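You operate a simulated robot arm through the tools that you are given. There is no shell and no other tool. Be economical: measure what you need, move in short steps, check, and stop when the job is done.

The job below is to be done with a simulated robot arm. You get a single attempt, and the scene is never put back.

TASK
Mount the core from the cream table on its upright shaft and clamp it with air.
Fine: the teal collar goes on top of the core; set the dial to about 6 bar, then turn the air on and wait till the shaft's yellow lugs come out; leave the hoses.

Only the result counts: the job must be done as asked and must still hold three seconds after the hand-in. Knocking over, shifting, dropping, spilling or breaking anything else fails it.

THE ROBOT
A 6-joint arm with a two-finger parallel gripper, fixed in place. Base frame: the origin is at the foot of the arm, x ahead of it, y to its left, z up; the work surface is at about z = 0.8. Lengths are in m, angles in degrees, forces in N, time in s.
With the tool pointing down near the work surface it reaches from about 0.26 to 0.68 m from the base axis. Its first joint turns from -66.0 to 66.0 degrees. Payload 2.9 kg.
The TCP is the grasp point between the finger pads, 0.03 m short of the fingertips. In the tool frame z runs along the fingers and y along their closing line. The gripper opens to 0.11 m. The fingers are 0.02 m wide and 0.01 m thick; the gripper's body (0.048 by 0.112 m) begins 0.055 m behind the TCP.
Orientation is told as [roll, pitch, yaw] about the base's x, y, z axes, in that order, counted from this pose: with the fingers straight down and closing along the base's y, the tool's x points along the base's -x, its y along +y and its z along -z.

THE INTERFACE
- The arm moves only by the tool drive_tool. Its arguments are lists of equal length, an entry for each row: "fingers": the closure, from 0 (fully open) to 1 (shut); "translation": the shift along the tool's x, y, z in units of 25 mm (1.0 is 25 mm), a list of three; "angular": the turn, a rotation vector about the tool's x, y, z in units of 4 degrees (1.0 is 4 degrees), a list of three. In form: {"fingers": [fingers, ...], "translation": [[x, y, z], ...], "angular": [[wx, wy, wz], ...]}. A call has 1 to 12 rows; each row shifts and turns the commanded pose from where the row before left it, along the tool's axes as they then stand. A call with a number of a shift or a turn outside -1 to 1 is refused whole. A row lasts 0.2 s, in which the tool goes at most 0.05 m and 8.6 degrees; a call with a longer step from one row to the next is refused whole, and so is a gripper value outside its range. Where a pose cannot be reached the arm comes as near as it can. A force on the tool above 40 N (or 10 N above the force at the start of the call, whichever is more), or a blocked arm, ends the call early, and 0.2 s more pass. Each finger travels about 0.108 m/s and halts on what it meets, pressing with about 27 N; the grip force reading is that of the motor and also rises with nothing between the fingers. The clock runs only during rows and for 0.2 s after the last one: add rows that do not move to give the fingers time. The reply holds the time, the measured pose of the TCP, the force on the tool along the base axes, the opening and the grip force, in the units named above and with some noise.
- Cameras (640 x 400 px; columns grow to the right, rows downward): "scene" is fixed at [0.089, 0.446, 1.3856]; the picture's right is [-0.63, -0.77, 0.00], its down [-0.44, 0.36, -0.82] and it looks along [0.63, -0.52, -0.57] (base axes); focal length 314 px, centre (320, 200). "wrist" rides on the gripper at [0.072, 0.017, -0.103] in the tool frame; the picture's right is [-0.23, 0.97, 0.00], its down [-0.76, -0.18, -0.62] and it looks along [-0.61, -0.14, 0.78] (tool axes); focal length 222 px, centre (320, 200). There is no depth. A picture from a camera that has moved, and an enlarged one, comes with that camera's place and axes in the base frame and with its lens.
- capture(camera): a new picture of that camera. No time passes.
- inspect(camera, box): a new picture of the part [left, top, right, bottom] of that camera's present view, enlarged. No time passes.
- hand_in(): hands the job in; it is judged then, once.

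Go step by step. Nothing tells you positions but the pictures and the camera data: compare them with the known pose of the tool, close in by small moves and look again before you grip or let go. The budget is 120 turns and 84 pictures, counting those below and the enlarged ones. Unless the task says otherwise, let go and move clear before handing in, and close with one line.

The tools are called after "Request:" as name(argument=value, ...) on one line, values as JSON. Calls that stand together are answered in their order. drive_tool: Moves the arm, as the interface text tells. Its arguments: {"type":"object","properties":{"fingers":{"type":"array","items":{"type":"number"}},"translation":{"type":"array","items":{"type":"array","items":{"type":"number"}}},"angular":{"type":"array","items":{"type":"array","items":{"type":"number"}}}},"required":["fingers","translation","angular"]} The other tools are called the same way: capture (camera) takes a picture; inspect (camera, box) takes an enlarged picture of a part of a camera's view; hand_in () hands the job in.

At the start:

```text
time: 0.0
tool_pos: [0.3821, -0.019, 1.1984]
orientation: [0.0, 0.1, 0.0]
wrist_force: [-0.2, -0.7, 0.2]
opening: 0.1098
grasp_force: 0.0
```

scene: 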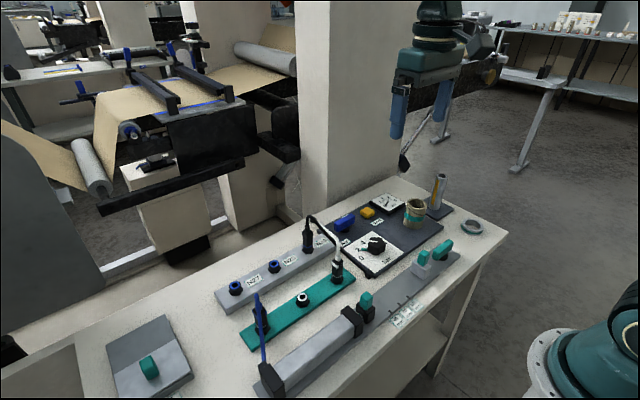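
wrist: 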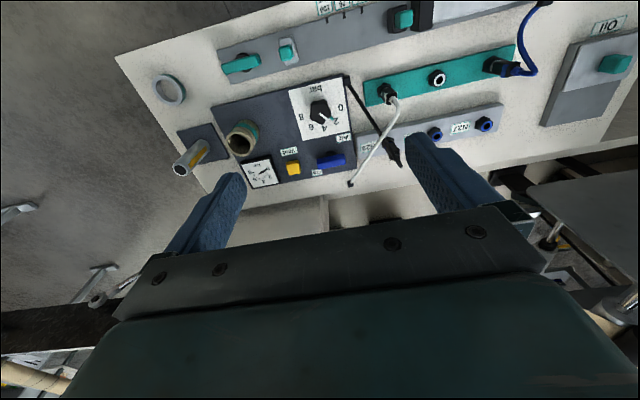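

I see a table with a control panel (dial, gauge, blue and yellow buttons), an upright shaft, a core and ring. I'll look closer before moving.

Request:
inspect(camera="scene", box=[320, 160, 500, 280])

Request:
inspect(camera="wrist", box=[120, 50, 360, 200])

Request:
inspect(camera="scene", box=[200, 200, 440, 400])

```text
3.33 times, centred on (410, 220) of scene
camera zoom: at [0.089, 0.446, 1.3856], right [-0.63, -0.77, 0.0], down [-0.44, 0.36, -0.82], along [0.63, -0.52, -0.57], focal length 1047 px, centre (20, 133)
```

zoom: 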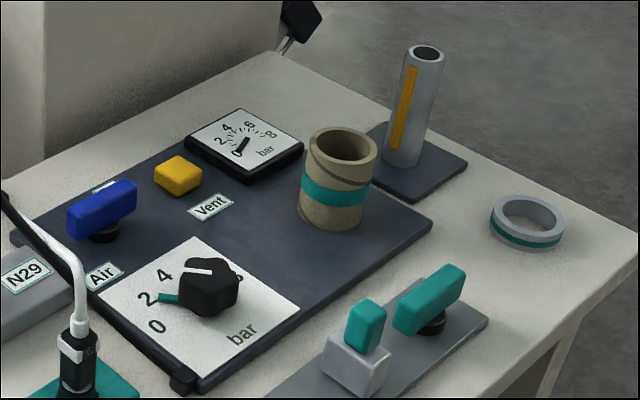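

```text
2.67 times, centred on (240, 125) of wrist
camera zoom: at [0.3102, -0.0025, 1.3024], right [0.23, 0.97, 0.0], down [0.76, -0.18, 0.62], along [0.61, -0.14, -0.78], focal length 592 px, centre (533, 400)
```

zoom: 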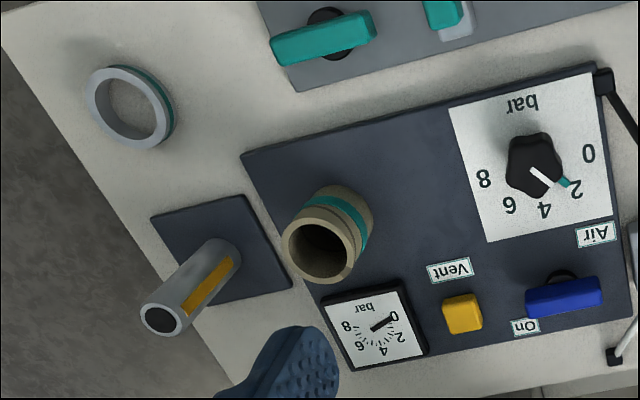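

```text
2.00 times, centred on (320, 300) of scene
camera zoom: at [0.089, 0.446, 1.3856], right [-0.63, -0.77, 0.0], down [-0.44, 0.36, -0.82], along [0.63, -0.52, -0.57], focal length 628 px, centre (320, 0)
```

zoom: 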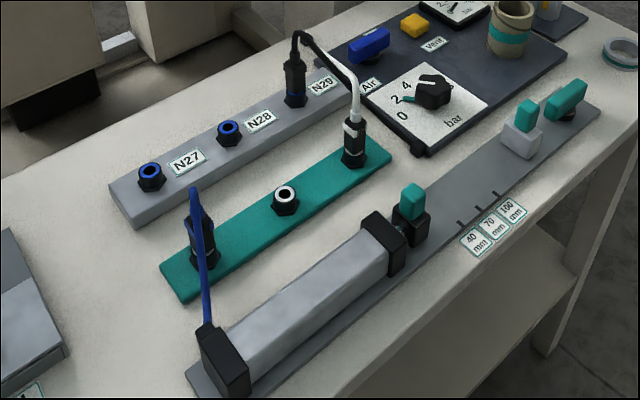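

I take the core to be at about (0.461, -0.208), the shaft at (0.468, -0.321) with its top near 0.92, the collar ring at (0.345, -0.325), the knob at (0.451, -0.036) and the air switch at (0.570, -0.036). I'll come down over the panel for a closer look.

Request:
drive_tool(fingers=[0, 0, 0, 0, 0, 0], translation=[[-0.5, -0.6, 1], [-0.5, -0.6, 1], [-0.5, -0.6, 1], [-0.5, -0.6, 1], [0, -0.6, 1], [0, 0, 0]], angular=[[0, 0, 0], [0, 0, 0], [0, 0, 0], [0, 0, 0], [0, 0, 0], [0, 0, 0]])

Request:
capture(camera="wrist")

```text
time: 1.4
tool_pos: [0.432, -0.095, 1.0746]
orientation: [0.0, -0.1, 0.0]
wrist_force: [0.5, -0.3, 0.5]
opening: 0.1101
grasp_force: 0.1
```

```text
78 pictures are left
camera wrist: at [0.3604, -0.078, 1.1783], right [0.23, 0.97, 0.0], down [0.76, -0.18, 0.62], along [0.61, -0.14, -0.78], focal length 222 px, centre (320, 200)
```

wrist: 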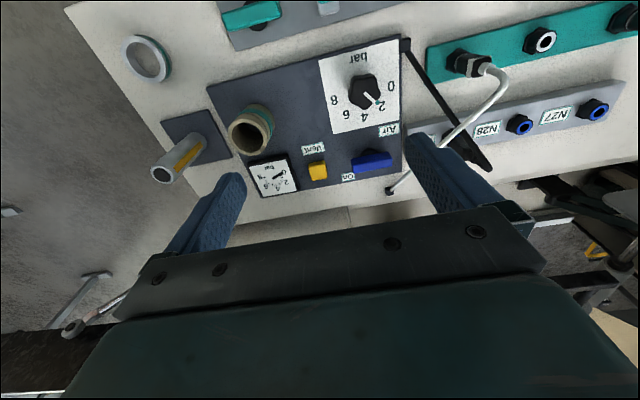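

The panel is in view. I'll enlarge the dial and switch, and the core and shaft.

Request:
inspect(camera="wrist", box=[290, 40, 418, 200])

Request:
inspect(camera="wrist", box=[110, 20, 302, 200])

```text
2.50 times, centred on (354, 120) of wrist
camera zoom: at [0.3604, -0.078, 1.1783], right [0.23, 0.97, 0.0], down [0.76, -0.18, 0.62], along [0.61, -0.14, -0.78], focal length 555 px, centre (235, 400)
```

zoom: 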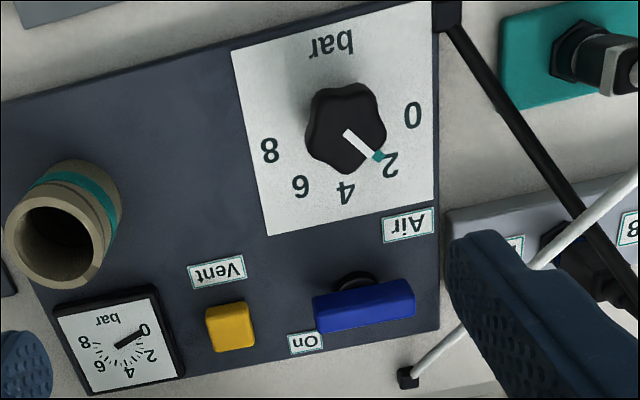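

```text
2.22 times, centred on (206, 110) of wrist
camera zoom: at [0.3604, -0.078, 1.1783], right [0.23, 0.97, 0.0], down [0.76, -0.18, 0.62], along [0.61, -0.14, -0.78], focal length 494 px, centre (573, 400)
```

zoom: 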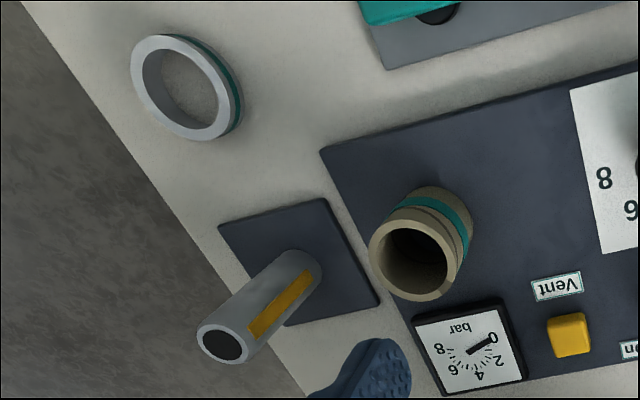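

The pointer sits near 2.5 bar and the switch is a bar handle next to the "On" label. First I'll move above the core.

Request:
drive_tool(fingers=[0, 0, 0, 0, 0, 0], translation=[[-0.23, -0.9, 0.8], [-0.23, -0.9, 0.8], [-0.23, -0.9, 0.8], [-0.23, -0.9, 0.8], [-0.23, -0.9, 0.8], [0, 0, 0]], angular=[[0, 0, 0], [0, 0, 0], [0, 0, 0], [0, 0, 0], [0, 0, 0], [0, 0, 0]])

Request:
capture(camera="wrist")

Request:
capture(camera="scene")

```text
time: 2.8
tool_pos: [0.4623, -0.2052, 0.9766]
orientation: [0.1, 0.0, 0.0]
wrist_force: [0.3, 0.7, 0.8]
opening: 0.1099
grasp_force: 0.0
```

```text
75 pictures are left
camera wrist: at [0.3897, -0.1883, 1.0803], right [0.23, 0.97, 0.0], down [0.76, -0.18, 0.62], along [0.61, -0.14, -0.78], focal length 222 px, centre (320, 200)
```

wrist: 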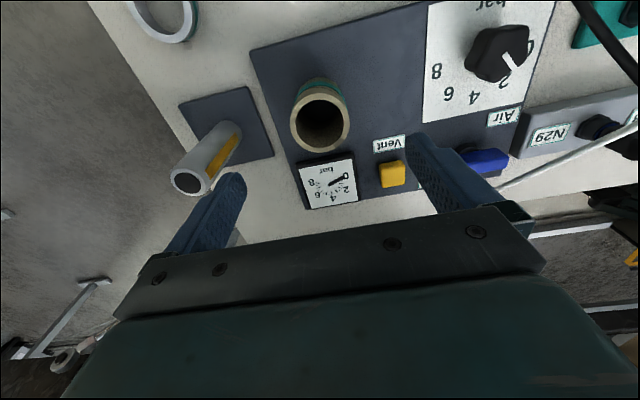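

```text
74 pictures are left
```

scene: 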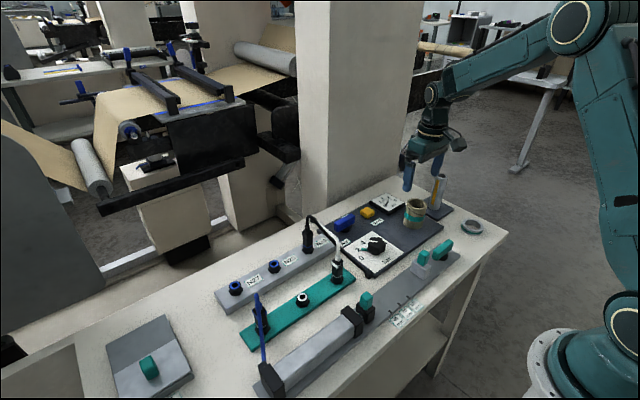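

The core's rim lies on the tool axis. I'll enlarge it to refine its centre and check the bore against the shaft.

Request:
inspect(camera="wrist", box=[160, 60, 384, 200])

```text
2.86 times, centred on (272, 130) of wrist
camera zoom: at [0.3897, -0.1883, 1.0803], right [0.23, 0.97, 0.0], down [0.76, -0.18, 0.62], along [0.61, -0.14, -0.78], focal length 635 px, centre (457, 400)
```

zoom: 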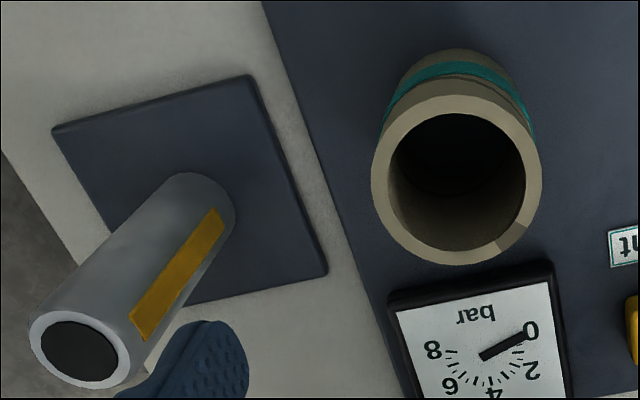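

The bore is about 44 mm against a 31 mm shaft, so clearance is ample. I'll descend and grip the top 25 mm of the core.

Request:
drive_tool(fingers=[0, 0, 0, 0, 0, 0.3, 0.6, 0.7, 0.7, 0.7], translation=[[0.12, 0, 0.8], [0, 0, 0.8], [0, 0, 0.8], [0, 0, 0.8], [0, 0, 0.66], [0, 0, 0], [0, 0, 0], [0, 0, 0], [0, 0, 0], [0, 0, 0]], angular=[[0, 0, 0], [0, 0, 0], [0, 0, 0], [0, 0, 0], [0, 0, 0], [0, 0, 0], [0, 0, 0], [0, 0, 0], [0, 0, 0], [0, 0, 0]])

Request:
inspect(camera="scene", box=[340, 120, 500, 260])

Request:
capture(camera="wrist")

```text
time: 5.0
tool_pos: [0.4587, -0.2049, 0.8786]
orientation: [0.0, 0.1, 0.1]
wrist_force: [-0.1, 0.9, 0.1]
opening: 0.0531
grasp_force: 27.4
```

```text
2.86 times, centred on (420, 190) of scene
camera zoom: at [0.089, 0.446, 1.3856], right [-0.63, -0.77, 0.0], down [-0.44, 0.36, -0.82], along [0.63, -0.52, -0.57], focal length 898 px, centre (34, 229)
```

zoom: 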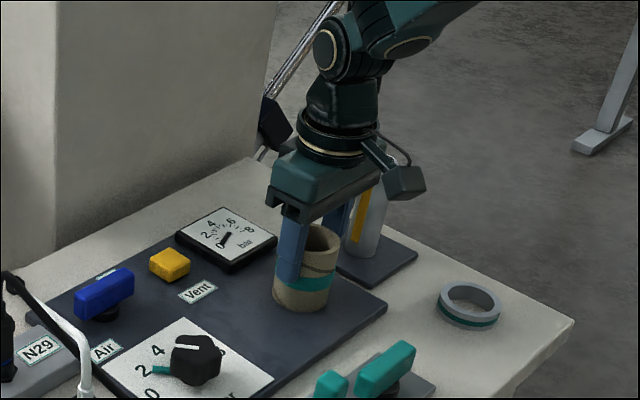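

```text
71 pictures are left
camera wrist: at [0.3861, -0.1877, 0.9823], right [0.23, 0.97, 0.0], down [0.76, -0.18, 0.62], along [0.61, -0.14, -0.78], focal length 222 px, centre (320, 200)
```

wrist: 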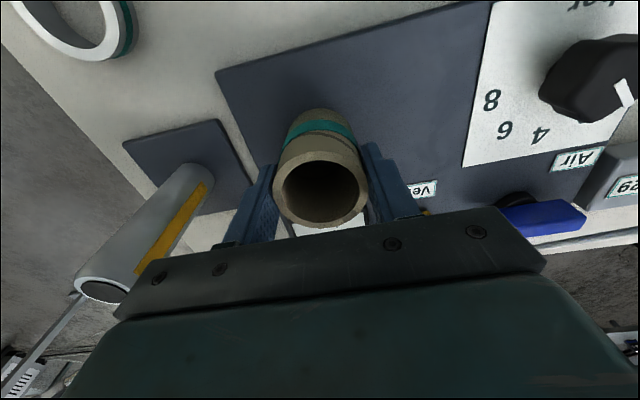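

The core is gripped at 53 mm. I'll lift it clear of the shaft height.

Request:
drive_tool(fingers=[0.75, 0.75, 0.75, 0.75, 0.75, 0.75, 0.75, 0.75], translation=[[0, 0, -0.4], [0, 0, -0.8], [0, 0, -0.8], [0, 0, -0.8], [0, 0, -0.9], [0, 0, -0.9], [0, 0, -0.8], [0, 0, 0]], angular=[[0, 0, 0], [0, 0, 0], [0, 0, 0], [0, 0, 0], [0, 0, 0], [0, 0, 0], [0, 0, 0], [0, 0, 0]])

Request:
drive_tool(fingers=[0.75, 0.75, 0.75, 0.75, 0.75, 0.75, 0.75, 0.75], translation=[[-0.06, -0.7, 0], [-0.06, -0.7, 0], [-0.06, -0.7, 0], [-0.06, -0.7, 0], [-0.06, -0.7, 0], [-0.06, -0.7, 0], [0, -0.56, 0], [0, 0, 0]], angular=[[0, 0, 0], [0, 0, 0], [0, 0, 0], [0, 0, 0], [0, 0, 0], [0, 0, 0], [0, 0, 0], [0, 0, 0]])

Request:
capture(camera="wrist")

Request:
inspect(camera="scene", box=[370, 110, 500, 240])

```text
time: 6.8
tool_pos: [0.4594, -0.2051, 1.0127]
orientation: [0.0, 0.1, -0.1]
wrist_force: [-0.1, 0.1, -1.0]
opening: 0.053
grasp_force: 26.6
```

```text
time: 8.6
tool_pos: [0.4678, -0.326, 1.0127]
orientation: [0.0, 0.1, 0.0]
wrist_force: [-0.4, -0.3, -0.2]
opening: 0.0531
grasp_force: 27.7
```

```text
70 pictures are left
camera wrist: at [0.395, -0.3093, 1.1166], right [0.23, 0.97, 0.0], down [0.76, -0.18, 0.62], along [0.61, -0.14, -0.78], focal length 222 px, centre (320, 200)
```

wrist: 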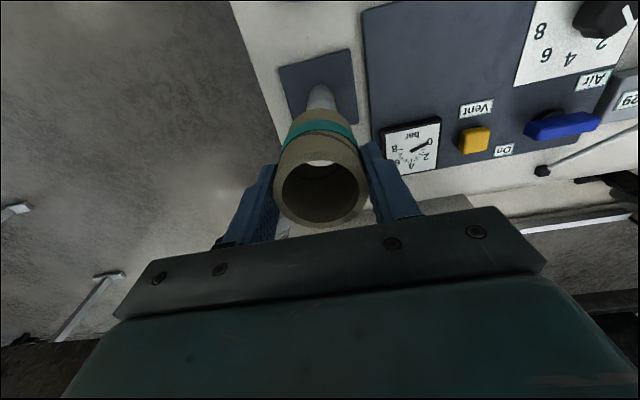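

```text
3.08 times, centred on (435, 175) of scene
camera zoom: at [0.089, 0.446, 1.3856], right [-0.63, -0.77, 0.0], down [-0.44, 0.36, -0.82], along [0.63, -0.52, -0.57], focal length 967 px, centre (-34, 277)
```

zoom: 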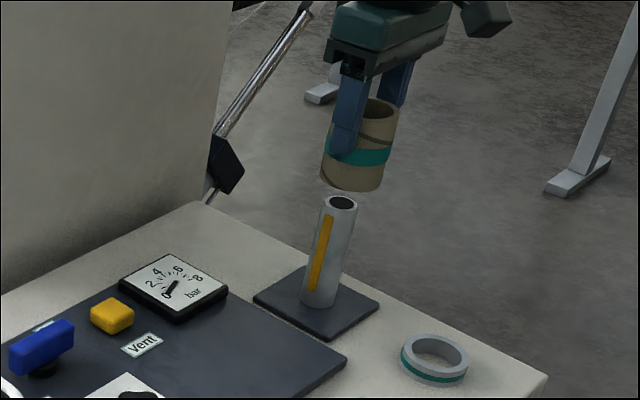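

The core is about 20 mm above the shaft and roughly 3 mm off in the scene view. I'll correct that, lower to just over the top, and check.

Request:
drive_tool(fingers=[0.75, 0.75, 0.75], translation=[[-0.04, 0.1, 0.3], [0, 0, 0.3], [0, 0, 0]], angular=[[0, 0, 0], [0, 0, 0], [0, 0, 0]])

Request:
inspect(camera="scene", box=[390, 130, 480, 230])

Request:
inspect(camera="wrist", box=[240, 50, 400, 230])

```text
time: 9.4
tool_pos: [0.4678, -0.3241, 0.9963]
orientation: [0.0, 0.0, 0.0]
wrist_force: [-0.6, -0.4, -0.7]
opening: 0.0527
grasp_force: 27.1
```

```text
4.00 times, centred on (435, 180) of scene
camera zoom: at [0.089, 0.446, 1.3856], right [-0.63, -0.77, 0.0], down [-0.44, 0.36, -0.82], along [0.63, -0.52, -0.57], focal length 1257 px, centre (-140, 280)
```

zoom: 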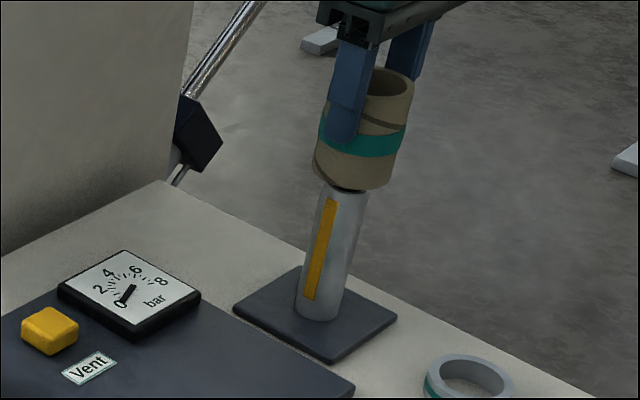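

```text
2.22 times, centred on (320, 140) of wrist
camera zoom: at [0.3959, -0.3071, 1.101], right [0.23, 0.97, 0.0], down [0.76, -0.18, 0.62], along [0.61, -0.14, -0.78], focal length 494 px, centre (320, 333)
```

zoom: 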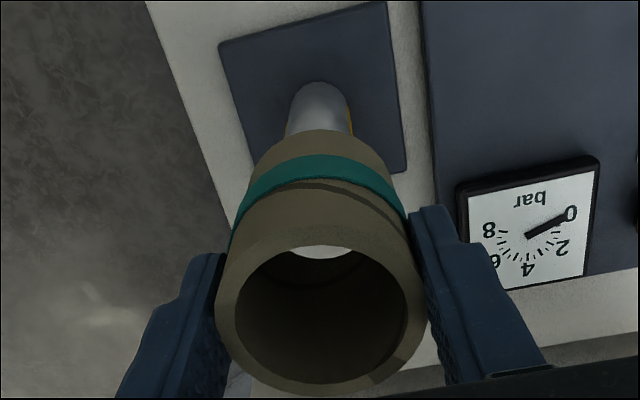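

The alignment agrees with the projection. I'll lower the core over the shaft while watching the force.

Request:
drive_tool(fingers=[0.75, 0.75, 0.75, 0.75, 0.75, 0.75], translation=[[0, 0, 0.4], [0, 0, 0.4], [0, 0, 0.4], [0, 0, 0.4], [0, 0, 0.4], [0, 0, 0]], angular=[[0, 0, 0], [0, 0, 0], [0, 0, 0], [0, 0, 0], [0, 0, 0], [0, 0, 0]])

Request:
inspect(camera="scene", box=[390, 130, 480, 230])

Request:
inspect(camera="wrist", box=[240, 50, 400, 230])

```text
time: 10.8
tool_pos: [0.4673, -0.3245, 0.9455]
orientation: [0.0, -0.1, -0.1]
wrist_force: [0.3, -0.8, -0.6]
opening: 0.0532
grasp_force: 27.6
```

```text
4.00 times, centred on (435, 180) of scene
camera zoom: at [0.089, 0.446, 1.3856], right [-0.63, -0.77, 0.0], down [-0.44, 0.36, -0.82], along [0.63, -0.52, -0.57], focal length 1257 px, centre (-140, 280)
```

zoom: 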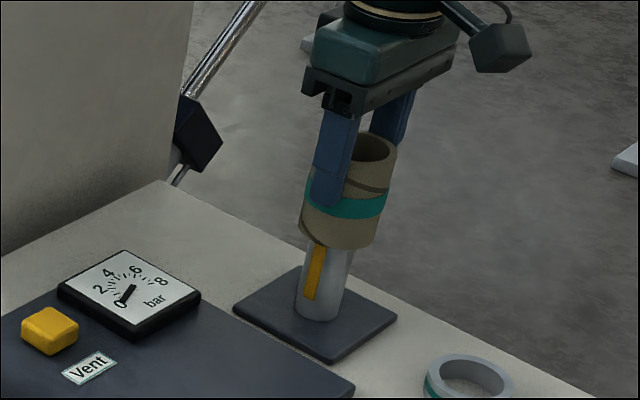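

```text
2.22 times, centred on (320, 140) of wrist
camera zoom: at [0.3959, -0.308, 1.0503], right [0.23, 0.97, 0.0], down [0.76, -0.18, 0.62], along [0.61, -0.14, -0.78], focal length 494 px, centre (320, 333)
```

zoom: 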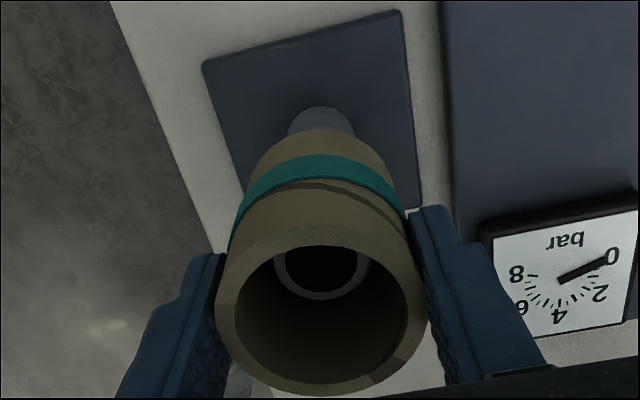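

The shaft is inside the bore and centred. I'll carry on down to the base.

Request:
drive_tool(fingers=[0.75, 0.75, 0.75, 0.75, 0.75, 0.75, 0.75, 0.75, 0.75], translation=[[0, 0, 0.4], [0, 0, 0.4], [0, 0, 0.4], [0, 0, 0.4], [0, 0, 0.4], [0, 0, 0.2], [0, 0, 0.2], [0, 0, 0.2], [0, 0, 0]], angular=[[0, 0, 0], [0, 0, 0], [0, 0, 0], [0, 0, 0], [0, 0, 0], [0, 0, 0], [0, 0, 0], [0, 0, 0], [0, 0, 0]])

Request:
inspect(camera="scene", box=[390, 130, 480, 230])

```text
time: 12.8
tool_pos: [0.4685, -0.3228, 0.8827]
orientation: [0.0, 0.0, 0.0]
wrist_force: [-0.4, -0.4, 0.2]
opening: 0.0528
grasp_force: 27.6
```

```text
4.00 times, centred on (435, 180) of scene
camera zoom: at [0.089, 0.446, 1.3856], right [-0.63, -0.77, 0.0], down [-0.44, 0.36, -0.82], along [0.63, -0.52, -0.57], focal length 1257 px, centre (-140, 280)
```

zoom: 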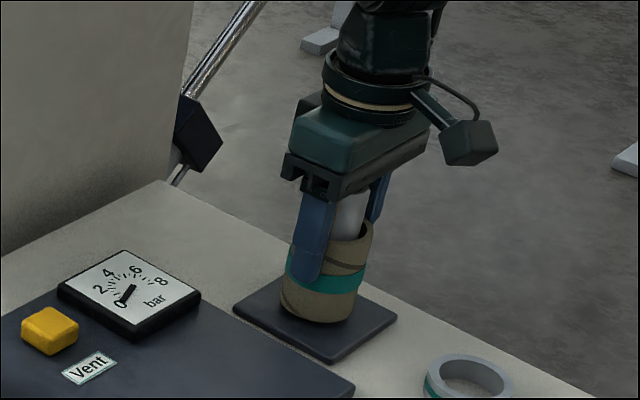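

It's nearly seated. I'll go down in fine steps until it touches.

Request:
drive_tool(fingers=[0.75, 0.75, 0.75, 0.75], translation=[[0, 0, 0.08], [0, 0, 0.08], [0, 0, 0.08], [0, 0, 0]], angular=[[0, 0, 0], [0, 0, 0], [0, 0, 0], [0, 0, 0]])

```text
time: 13.8
tool_pos: [0.4682, -0.3229, 0.8758]
orientation: [0.0, 0.1, -0.1]
wrist_force: [-0.3, -0.5, -0.4]
opening: 0.0532
grasp_force: 26.5
```

Request:
drive_tool(fingers=[0.75, 0.75, 0.75, 0.75], translation=[[0, 0, 0.06], [0, 0, 0.06], [0, 0, 0.06], [0, 0, 0]], angular=[[0, 0, 0], [0, 0, 0], [0, 0, 0], [0, 0, 0]])

Request:
inspect(camera="scene", box=[390, 150, 480, 230])

```text
time: 14.8
tool_pos: [0.469, -0.3232, 0.8742]
orientation: [-0.1, 0.0, 0.1]
wrist_force: [-6.1, 8.1, 26.9]
opening: 0.0534
grasp_force: 27.1
```

```text
5.00 times, centred on (435, 190) of scene
camera zoom: at [0.0884, 0.4465, 1.3855], right [-0.63, -0.77, 0.0], down [-0.44, 0.36, -0.82], along [0.63, -0.52, -0.57], focal length 1571 px, centre (-255, 250)
```

zoom: 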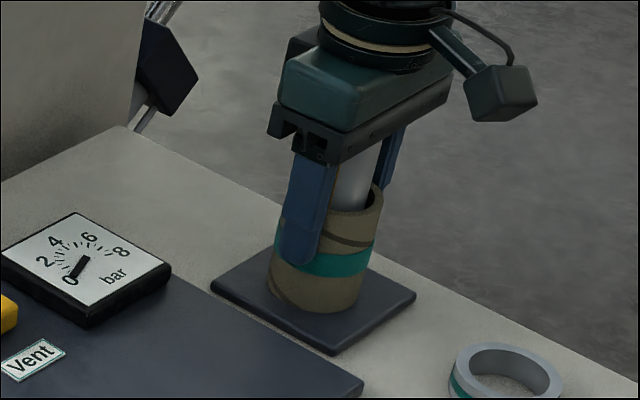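

There is contact with the base, so the core is seated. I'll ease off, open, and rise above the shaft.

Request:
drive_tool(fingers=[0.75, 0.6, 0.45, 0.3, 0.2, 0.2, 0.2, 0.2, 0.2, 0.2, 0.2], translation=[[0, 0, -0.1], [0, 0, 0], [0, 0, 0], [0, 0, 0], [0, 0, 0], [0, 0, -0.8], [0, 0, -0.9], [0, 0, -0.9], [0, 0, -0.9], [0, 0, -0.9], [0, 0, 0]], angular=[[0, 0, 0], [0, 0, 0], [0, 0, 0], [0, 0, 0], [0, 0, 0], [0, 0, 0], [0, 0, 0], [0, 0, 0], [0, 0, 0], [0, 0, 0], [0, 0, 0]])

Request:
capture(camera="wrist")

Request:
inspect(camera="scene", box=[390, 150, 500, 250])

```text
time: 17.2
tool_pos: [0.4701, -0.3219, 0.9839]
orientation: [-0.1, 0.0, 0.1]
wrist_force: [-0.9, -0.3, -0.8]
opening: 0.0879
grasp_force: 0.2
```

```text
62 pictures are left
camera wrist: at [0.3975, -0.3047, 1.0875], right [0.23, 0.97, 0.0], down [0.76, -0.18, 0.62], along [0.61, -0.14, -0.78], focal length 222 px, centre (320, 200)
```

wrist: 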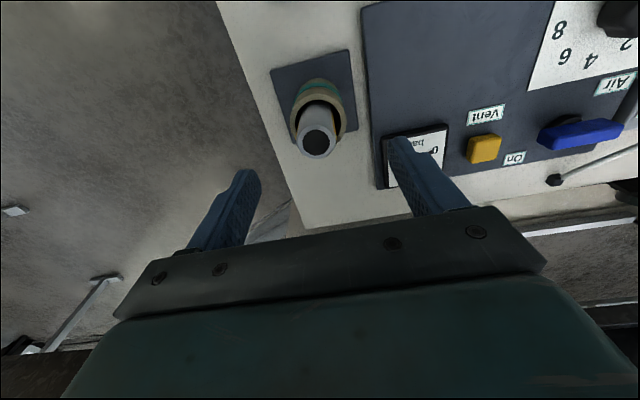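

```text
4.00 times, centred on (445, 200) of scene
camera zoom: at [0.089, 0.446, 1.3856], right [-0.63, -0.77, 0.0], down [-0.44, 0.36, -0.82], along [0.63, -0.52, -0.57], focal length 1257 px, centre (-180, 200)
```

zoom: 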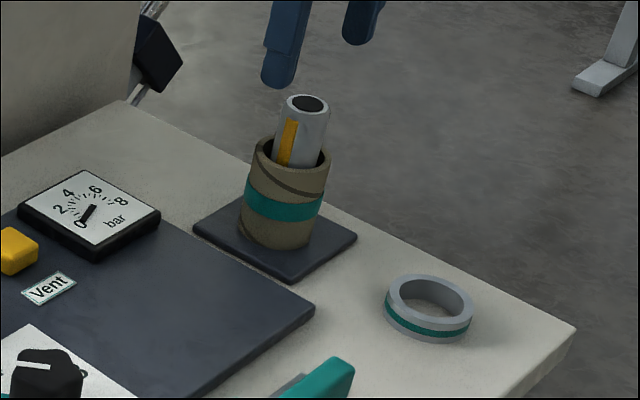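

The core stands on its base over the shaft. Next I'll move over the teal-banded collar.

Request:
drive_tool(fingers=[0.1, 0, 0, 0, 0, 0, 0], translation=[[0.8, 0, 0], [0.8, 0, 0], [0.9, -0.1, 0], [0.9, 0, 0], [0.8, 0, 0.5], [0.8, 0, 0.5], [0, 0, 0]], angular=[[0, 0, 0], [0, 0, 0], [0, 0, 0], [0, 0, 0], [0, 0, 0], [0, 0, 0], [0, 0, 0]])

Request:
inspect(camera="wrist", box=[220, 40, 420, 220])

Request:
inspect(camera="scene", box=[400, 150, 520, 250])

```text
time: 18.8
tool_pos: [0.3435, -0.3278, 0.9591]
orientation: [0.0, -0.1, 0.0]
wrist_force: [0.6, -0.3, 0.1]
opening: 0.1099
grasp_force: 0.0
```

```text
2.22 times, centred on (320, 130) of wrist
camera zoom: at [0.2704, -0.3104, 1.0624], right [0.23, 0.97, 0.0], down [0.76, -0.18, 0.62], along [0.61, -0.14, -0.78], focal length 494 px, centre (320, 356)
```

zoom: 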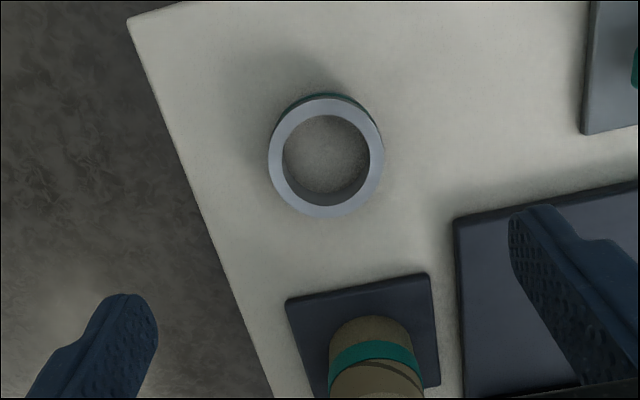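

```text
4.00 times, centred on (460, 200) of scene
camera zoom: at [0.089, 0.446, 1.3856], right [-0.63, -0.77, 0.0], down [-0.44, 0.36, -0.82], along [0.63, -0.52, -0.57], focal length 1257 px, centre (-240, 200)
```

zoom: 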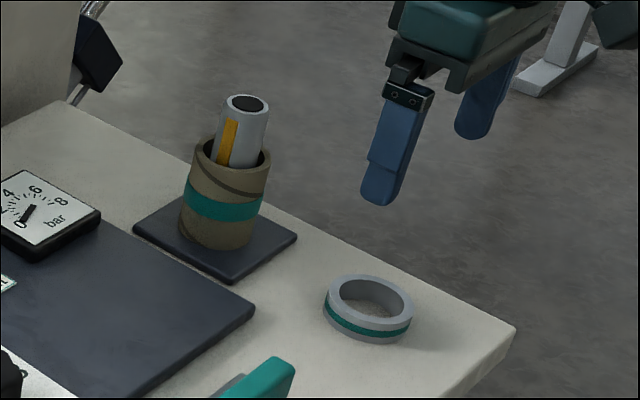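

The collar sits at about (0.344, -0.324) with its top near 0.816. I'll descend carefully over it.

Request:
drive_tool(fingers=[0, 0, 0, 0, 0, 0, 0], translation=[[-0.04, 0.14, 0.8], [0, 0, 0.8], [0, 0, 0.8], [0, 0, 0.8], [0, 0, 0.8], [0, 0, 0.6], [0, 0, 0]], angular=[[0, 0, 0], [0, 0, 0], [0, 0, 0], [0, 0, 0], [0, 0, 0], [0, 0, 0], [0, 0, 0]])

Request:
inspect(camera="wrist", box=[180, 40, 460, 220])

Request:
inspect(camera="scene", box=[420, 180, 520, 250])

```text
time: 20.4
tool_pos: [0.346, -0.3227, 0.8439]
orientation: [0.0, 0.0, 0.0]
wrist_force: [0.5, 0.3, -0.3]
opening: 0.1102
grasp_force: 0.0
```

```text
2.22 times, centred on (320, 130) of wrist
camera zoom: at [0.2733, -0.3055, 0.9473], right [0.23, 0.97, 0.0], down [0.76, -0.18, 0.62], along [0.61, -0.14, -0.78], focal length 494 px, centre (320, 356)
```

zoom: 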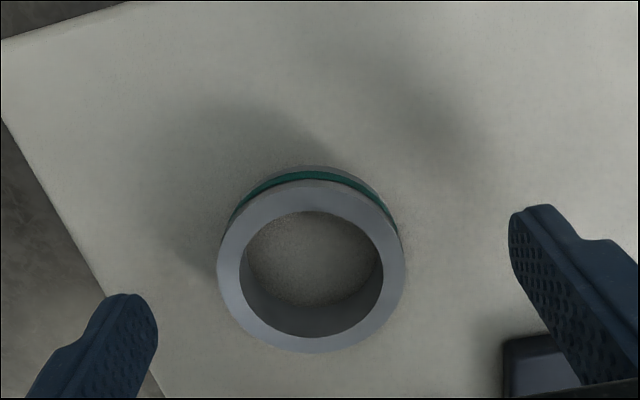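

```text
5.71 times, centred on (470, 215) of scene
camera zoom: at [0.089, 0.446, 1.3856], right [-0.63, -0.77, 0.0], down [-0.44, 0.36, -0.82], along [0.63, -0.52, -0.57], focal length 1796 px, centre (-537, 114)
```

zoom: 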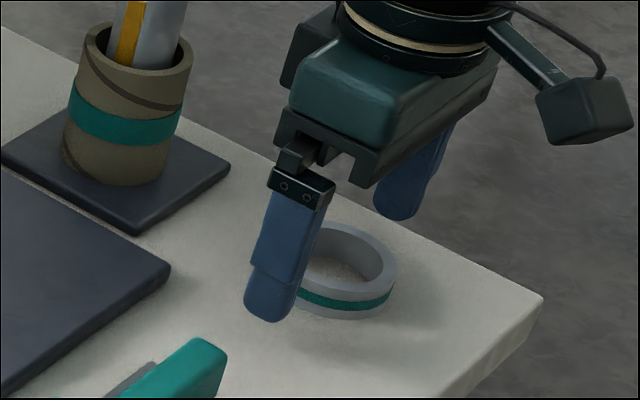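

I'll centre on the collar, lower about 8 mm, and close gently.

Request:
drive_tool(fingers=[0, 0, 0.2, 0.4, 0.55, 0.65, 0.7, 0.7, 0.7], translation=[[0.12, -0.06, 0.16], [0, 0, 0.16], [0, 0, 0], [0, 0, 0], [0, 0, 0], [0, 0, 0], [0, 0, 0], [0, 0, 0], [0, 0, 0]], angular=[[0, 0, 0], [0, 0, 0], [0, 0, 0], [0, 0, 0], [0, 0, 0], [0, 0, 0], [0, 0, 0], [0, 0, 0], [0, 0, 0]])

Request:
inspect(camera="wrist", box=[180, 60, 460, 240])

Request:
inspect(camera="scene", box=[420, 180, 520, 250])

```text
time: 22.4
tool_pos: [0.3419, -0.3238, 0.8354]
orientation: [0.0, 0.0, 0.0]
wrist_force: [-0.6, 1.1, 1.3]
opening: 0.0549
grasp_force: 26.9
```

```text
2.22 times, centred on (320, 150) of wrist
camera zoom: at [0.2697, -0.3068, 0.9395], right [0.23, 0.97, 0.0], down [0.76, -0.18, 0.62], along [0.61, -0.14, -0.78], focal length 494 px, centre (320, 311)
```

zoom: 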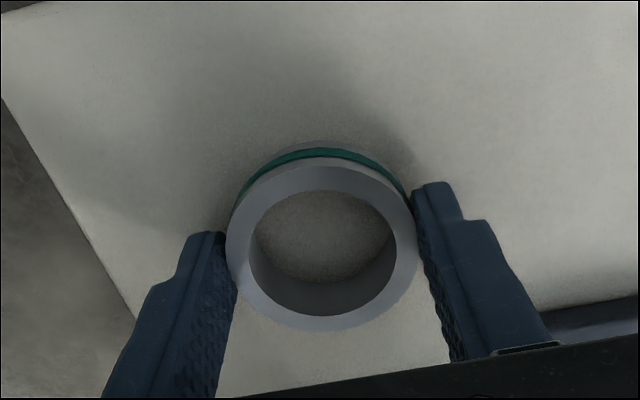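

```text
5.71 times, centred on (470, 215) of scene
camera zoom: at [0.089, 0.446, 1.3856], right [-0.63, -0.77, 0.0], down [-0.44, 0.36, -0.82], along [0.63, -0.52, -0.57], focal length 1796 px, centre (-537, 114)
```

zoom: 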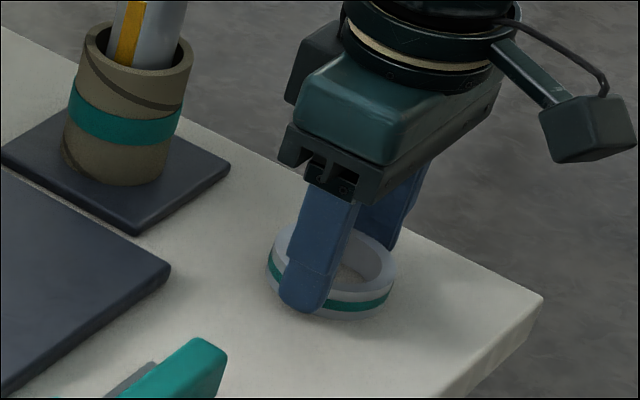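

The collar is gripped at 55 mm. I'll lift it and carry it above the shaft.

Request:
drive_tool(fingers=[0.75, 0.75, 0.75, 0.75, 0.75, 0.75, 0.75, 0.75, 0.75], translation=[[0, 0, -0.3], [0, 0, -0.7], [0, 0, -0.8], [0, 0, -0.8], [0, 0, -0.8], [0, 0, -0.9], [0, 0, -0.9], [0, 0, -0.8], [0, 0, 0]], angular=[[0, 0, 0], [0, 0, 0], [0, 0, 0], [0, 0, 0], [0, 0, 0], [0, 0, 0], [0, 0, 0], [0, 0, 0], [0, 0, 0]])

Request:
drive_tool(fingers=[0.75, 0.75, 0.75, 0.75, 0.75, 0.75, 0.75, 0.75, 0.75], translation=[[-0.6, 0, 0], [-0.7, 0, 0], [-0.7, 0, 0], [-0.7, 0, 0], [-0.7, 0, 0], [-0.7, 0, 0], [-0.6, 0.02, 0], [-0.36, 0, 0], [0, 0, 0]], angular=[[0, 0, 0], [0, 0, 0], [0, 0, 0], [0, 0, 0], [0, 0, 0], [0, 0, 0], [0, 0, 0], [0, 0, 0], [0, 0, 0]])

Request:
inspect(camera="wrist", box=[180, 60, 460, 240])

Request:
inspect(camera="scene", box=[390, 120, 500, 240])

```text
time: 24.4
tool_pos: [0.3425, -0.3253, 0.9891]
orientation: [0.0, 0.0, 0.0]
wrist_force: [-0.5, -0.8, -0.4]
opening: 0.0549
grasp_force: 26.9
```

```text
time: 26.4
tool_pos: [0.4694, -0.3232, 0.9871]
orientation: [0.0, 0.1, 0.0]
wrist_force: [0.0, -0.6, -1.7]
opening: 0.0547
grasp_force: 26.7
```

```text
2.22 times, centred on (320, 150) of wrist
camera zoom: at [0.3961, -0.3068, 1.0904], right [0.23, 0.97, 0.0], down [0.76, -0.18, 0.62], along [0.61, -0.14, -0.78], focal length 494 px, centre (320, 311)
```

zoom: 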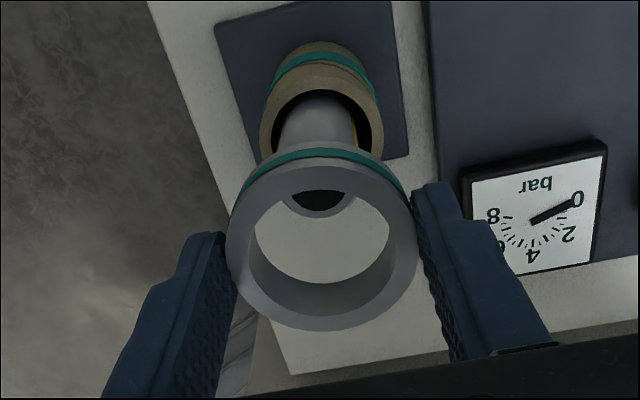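

```text
3.33 times, centred on (445, 180) of scene
camera zoom: at [0.089, 0.446, 1.3856], right [-0.63, -0.77, 0.0], down [-0.44, 0.36, -0.82], along [0.63, -0.52, -0.57], focal length 1047 px, centre (-97, 267)
```

zoom: 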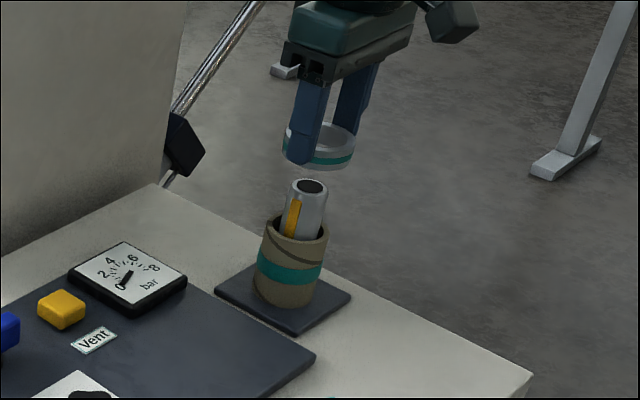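

It's well aligned. I'll lower the collar over the shaft toward the core top.

Request:
drive_tool(fingers=[0.75, 0.75, 0.75, 0.75, 0.75, 0.75], translation=[[0, 0, 0.4], [0, 0, 0.4], [0, 0, 0.4], [0, 0, 0.4], [0, 0, 0.4], [0, 0, 0]], angular=[[0, 0, 0], [0, 0, 0], [0, 0, 0], [0, 0, 0], [0, 0, 0], [0, 0, 0]])

Request:
inspect(camera="wrist", box=[180, 60, 460, 240])

Request:
inspect(camera="scene", box=[400, 150, 490, 230])

```text
time: 27.8
tool_pos: [0.4662, -0.3241, 0.937]
orientation: [-0.1, -0.1, 0.0]
wrist_force: [0.2, 0.3, -0.6]
opening: 0.0549
grasp_force: 26.7
```

```text
2.22 times, centred on (320, 150) of wrist
camera zoom: at [0.3937, -0.3072, 1.0403], right [0.23, 0.97, 0.0], down [0.76, -0.18, 0.62], along [0.61, -0.14, -0.78], focal length 494 px, centre (320, 311)
```

zoom: 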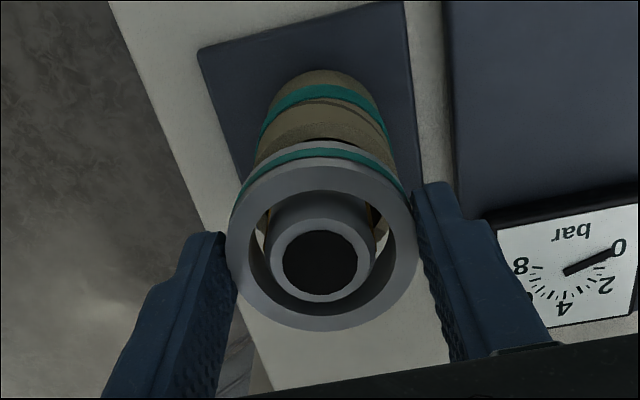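

```text
5.00 times, centred on (445, 190) of scene
camera zoom: at [0.089, 0.446, 1.3856], right [-0.63, -0.77, 0.0], down [-0.44, 0.36, -0.82], along [0.63, -0.52, -0.57], focal length 1571 px, centre (-305, 250)
```

zoom: 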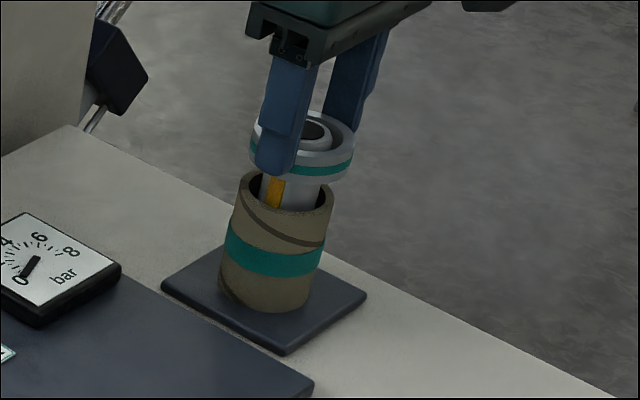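

The collar is about 3 mm short of the shaft axis in x. I'll correct that and lower in small steps until contact.

Request:
drive_tool(fingers=[0.75, 0.75, 0.75, 0.75, 0.75, 0.75, 0.75], translation=[[-0.11, 0.03, 0], [0, 0, 0.2], [0, 0, 0.2], [0, 0, 0.2], [0, 0, 0.15], [0, 0, 0.1], [0, 0, 0]], angular=[[0, 0, 0], [0, 0, 0], [0, 0, 0], [0, 0, 0], [0, 0, 0], [0, 0, 0], [0, 0, 0]])

Request:
inspect(camera="wrist", box=[180, 60, 460, 240])

Request:
inspect(camera="scene", box=[400, 150, 490, 230])

```text
time: 29.4
tool_pos: [0.4717, -0.3228, 0.9151]
orientation: [0.0, 0.0, 0.1]
wrist_force: [-0.5, -0.9, -0.6]
opening: 0.0551
grasp_force: 27.0
```

```text
2.22 times, centred on (320, 150) of wrist
camera zoom: at [0.3992, -0.3057, 1.0183], right [0.23, 0.97, 0.0], down [0.76, -0.18, 0.62], along [0.61, -0.14, -0.78], focal length 494 px, centre (320, 311)
```

zoom: 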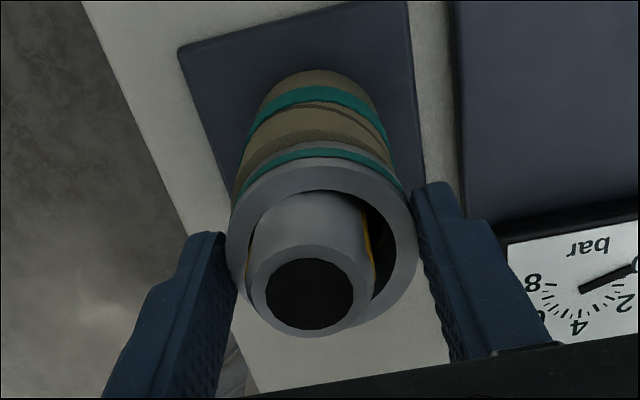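

```text
5.00 times, centred on (445, 190) of scene
camera zoom: at [0.089, 0.446, 1.3856], right [-0.63, -0.77, 0.0], down [-0.44, 0.36, -0.82], along [0.63, -0.52, -0.57], focal length 1571 px, centre (-305, 250)
```

zoom: 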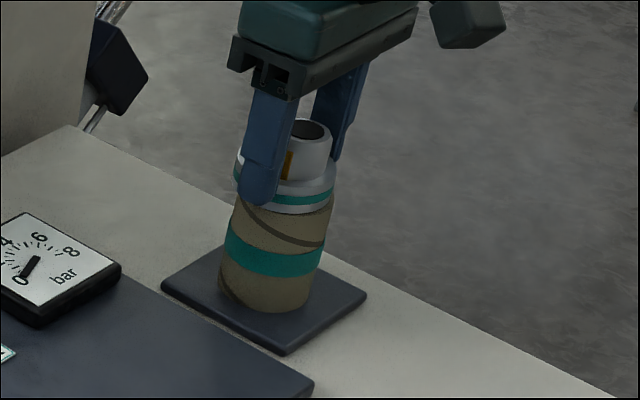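

The collar is just above the core but about 3 mm too far to +y relative to the shaft and core. I'll correct that and touch down.

Request:
drive_tool(fingers=[0.75, 0.75, 0.75, 0.75, 0.75], translation=[[0, -0.1, 0], [0, 0, 0.06], [0, 0, 0.06], [0, 0, 0.06], [0, 0, 0]], angular=[[0, 0, 0], [0, 0, 0], [0, 0, 0], [0, 0, 0], [0, 0, 0]])

Request:
inspect(camera="wrist", box=[220, 60, 420, 220])

Request:
inspect(camera="scene", box=[410, 160, 480, 220])

```text
time: 30.6
tool_pos: [0.4718, -0.3245, 0.9114]
orientation: [-0.1, -0.1, -0.1]
wrist_force: [-1.4, 1.1, 21.7]
opening: 0.0548
grasp_force: 26.8
```

```text
2.50 times, centred on (320, 140) of wrist
camera zoom: at [0.3989, -0.308, 1.0146], right [0.23, 0.97, 0.0], down [0.76, -0.18, 0.63], along [0.61, -0.14, -0.78], focal length 555 px, centre (320, 350)
```

zoom: 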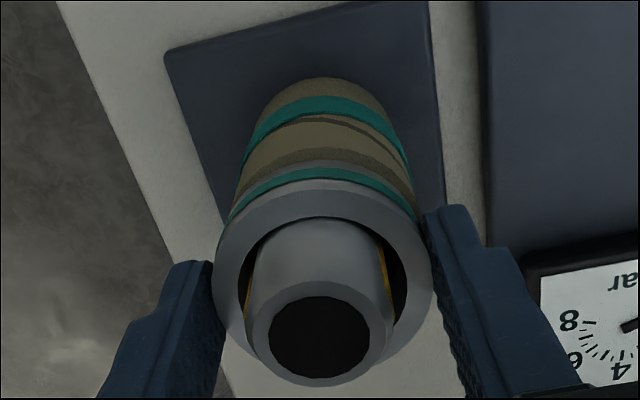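

```text
6.67 times, centred on (445, 190) of scene
camera zoom: at [0.0886, 0.4463, 1.3856], right [-0.63, -0.77, 0.0], down [-0.44, 0.36, -0.82], along [0.63, -0.52, -0.57], focal length 2095 px, centre (-513, 267)
```

zoom: 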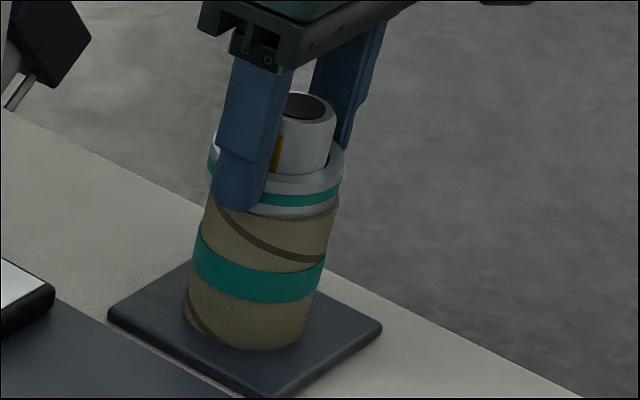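

The collar has landed on the core and looks concentric. I'll ease off, open, and rise.

Request:
drive_tool(fingers=[0.75, 0.6, 0.45, 0.3, 0.2, 0.2, 0.2, 0.2, 0.2, 0.2], translation=[[0, 0, -0.06], [0, 0, 0], [0, 0, 0], [0, 0, 0], [0, 0, 0], [0, 0, -0.6], [0, 0, -0.9], [0, 0, -0.9], [0, 0, -0.9], [0, 0, 0]], angular=[[0, 0, 0], [0, 0, 0], [0, 0, 0], [0, 0, 0], [0, 0, 0], [0, 0, 0], [0, 0, 0], [0, 0, 0], [0, 0, 0], [0, 0, 0]])

Request:
capture(camera="wrist")

Request:
inspect(camera="scene", box=[410, 160, 480, 220])

```text
time: 32.8
tool_pos: [0.4708, -0.324, 0.9946]
orientation: [0.0, 0.1, 0.0]
wrist_force: [-0.2, 0.7, 0.2]
opening: 0.0882
grasp_force: 0.0
```

```text
46 pictures are left
camera wrist: at [0.3987, -0.3076, 1.0987], right [0.23, 0.97, 0.0], down [0.76, -0.18, 0.62], along [0.61, -0.14, -0.78], focal length 222 px, centre (320, 200)
```

wrist: 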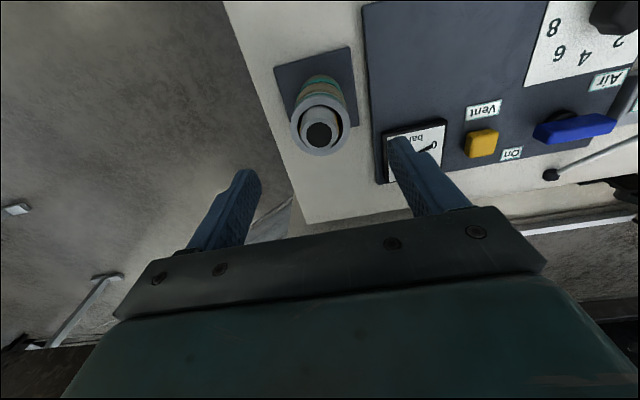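

```text
6.67 times, centred on (445, 190) of scene
camera zoom: at [0.089, 0.446, 1.3856], right [-0.63, -0.77, 0.0], down [-0.44, 0.36, -0.82], along [0.63, -0.52, -0.57], focal length 2095 px, centre (-513, 267)
```

zoom: 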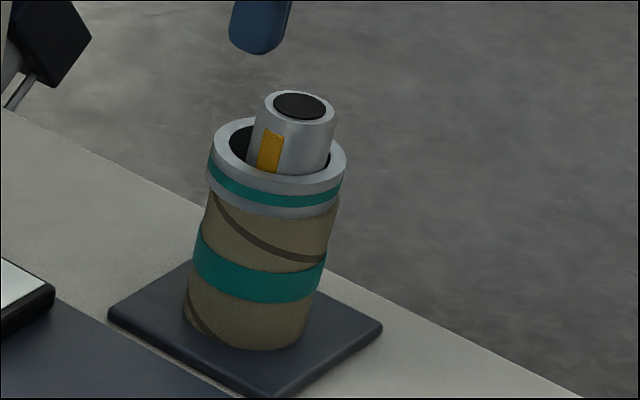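

The collar rests cleanly on the core. Next I'll travel to the pressure knob.

Request:
drive_tool(fingers=[0.2, 0.2, 0.2, 0.2, 0.2, 0.2, 0.2, 0.2, 0.2, 0.2, 0.2, 0.2], translation=[[0, 1, 0], [0, 1, 0], [0, 1, 0], [0, 1, 0], [0, 1, 0], [0, 1, 0], [0.2, 1, 0], [0.2, 1, 0.2], [0.2, 1, 0.4], [0.2, 1, 0.6], [0, 1, 0.7], [0, 0.52, 0.7]], angular=[[0, 0, 0], [0, 0, 0], [0, 0, 0], [0, 0, 0], [0, 0, 0], [0, 0, 0], [0, 0, 0], [0, 0, 0], [0, 0, 0], [0, 0, 0], [0, 0, 0], [0, 0, 0]])

Request:
inspect(camera="wrist", box=[180, 30, 460, 205])

Request:
inspect(camera="scene", box=[320, 200, 420, 280])

```text
time: 35.4
tool_pos: [0.4524, -0.0365, 0.9301]
orientation: [0.0, -0.1, 0.1]
wrist_force: [-0.5, 0.4, 0.0]
opening: 0.088
grasp_force: 0.2
```

```text
2.29 times, centred on (320, 118) of wrist
camera zoom: at [0.3794, -0.0194, 1.0339], right [0.23, 0.97, 0.0], down [0.76, -0.18, 0.62], along [0.61, -0.14, -0.78], focal length 508 px, centre (320, 389)
```

zoom: 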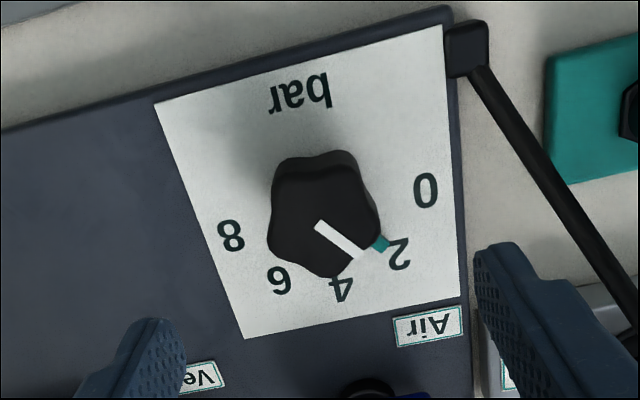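

```text
5.00 times, centred on (370, 240) of scene
camera zoom: at [0.089, 0.446, 1.3856], right [-0.63, -0.77, 0.0], down [-0.44, 0.36, -0.82], along [0.63, -0.52, -0.57], focal length 1571 px, centre (70, 0)
```

zoom: 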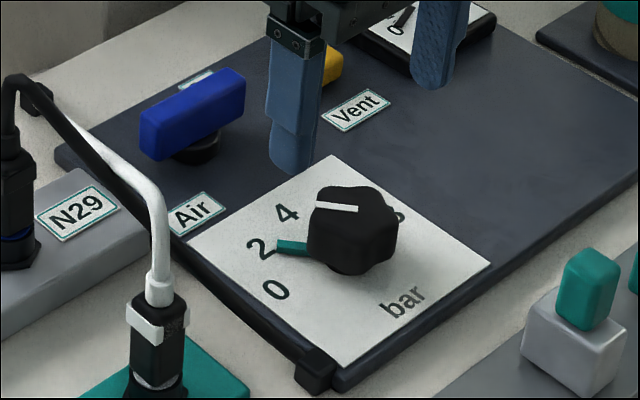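

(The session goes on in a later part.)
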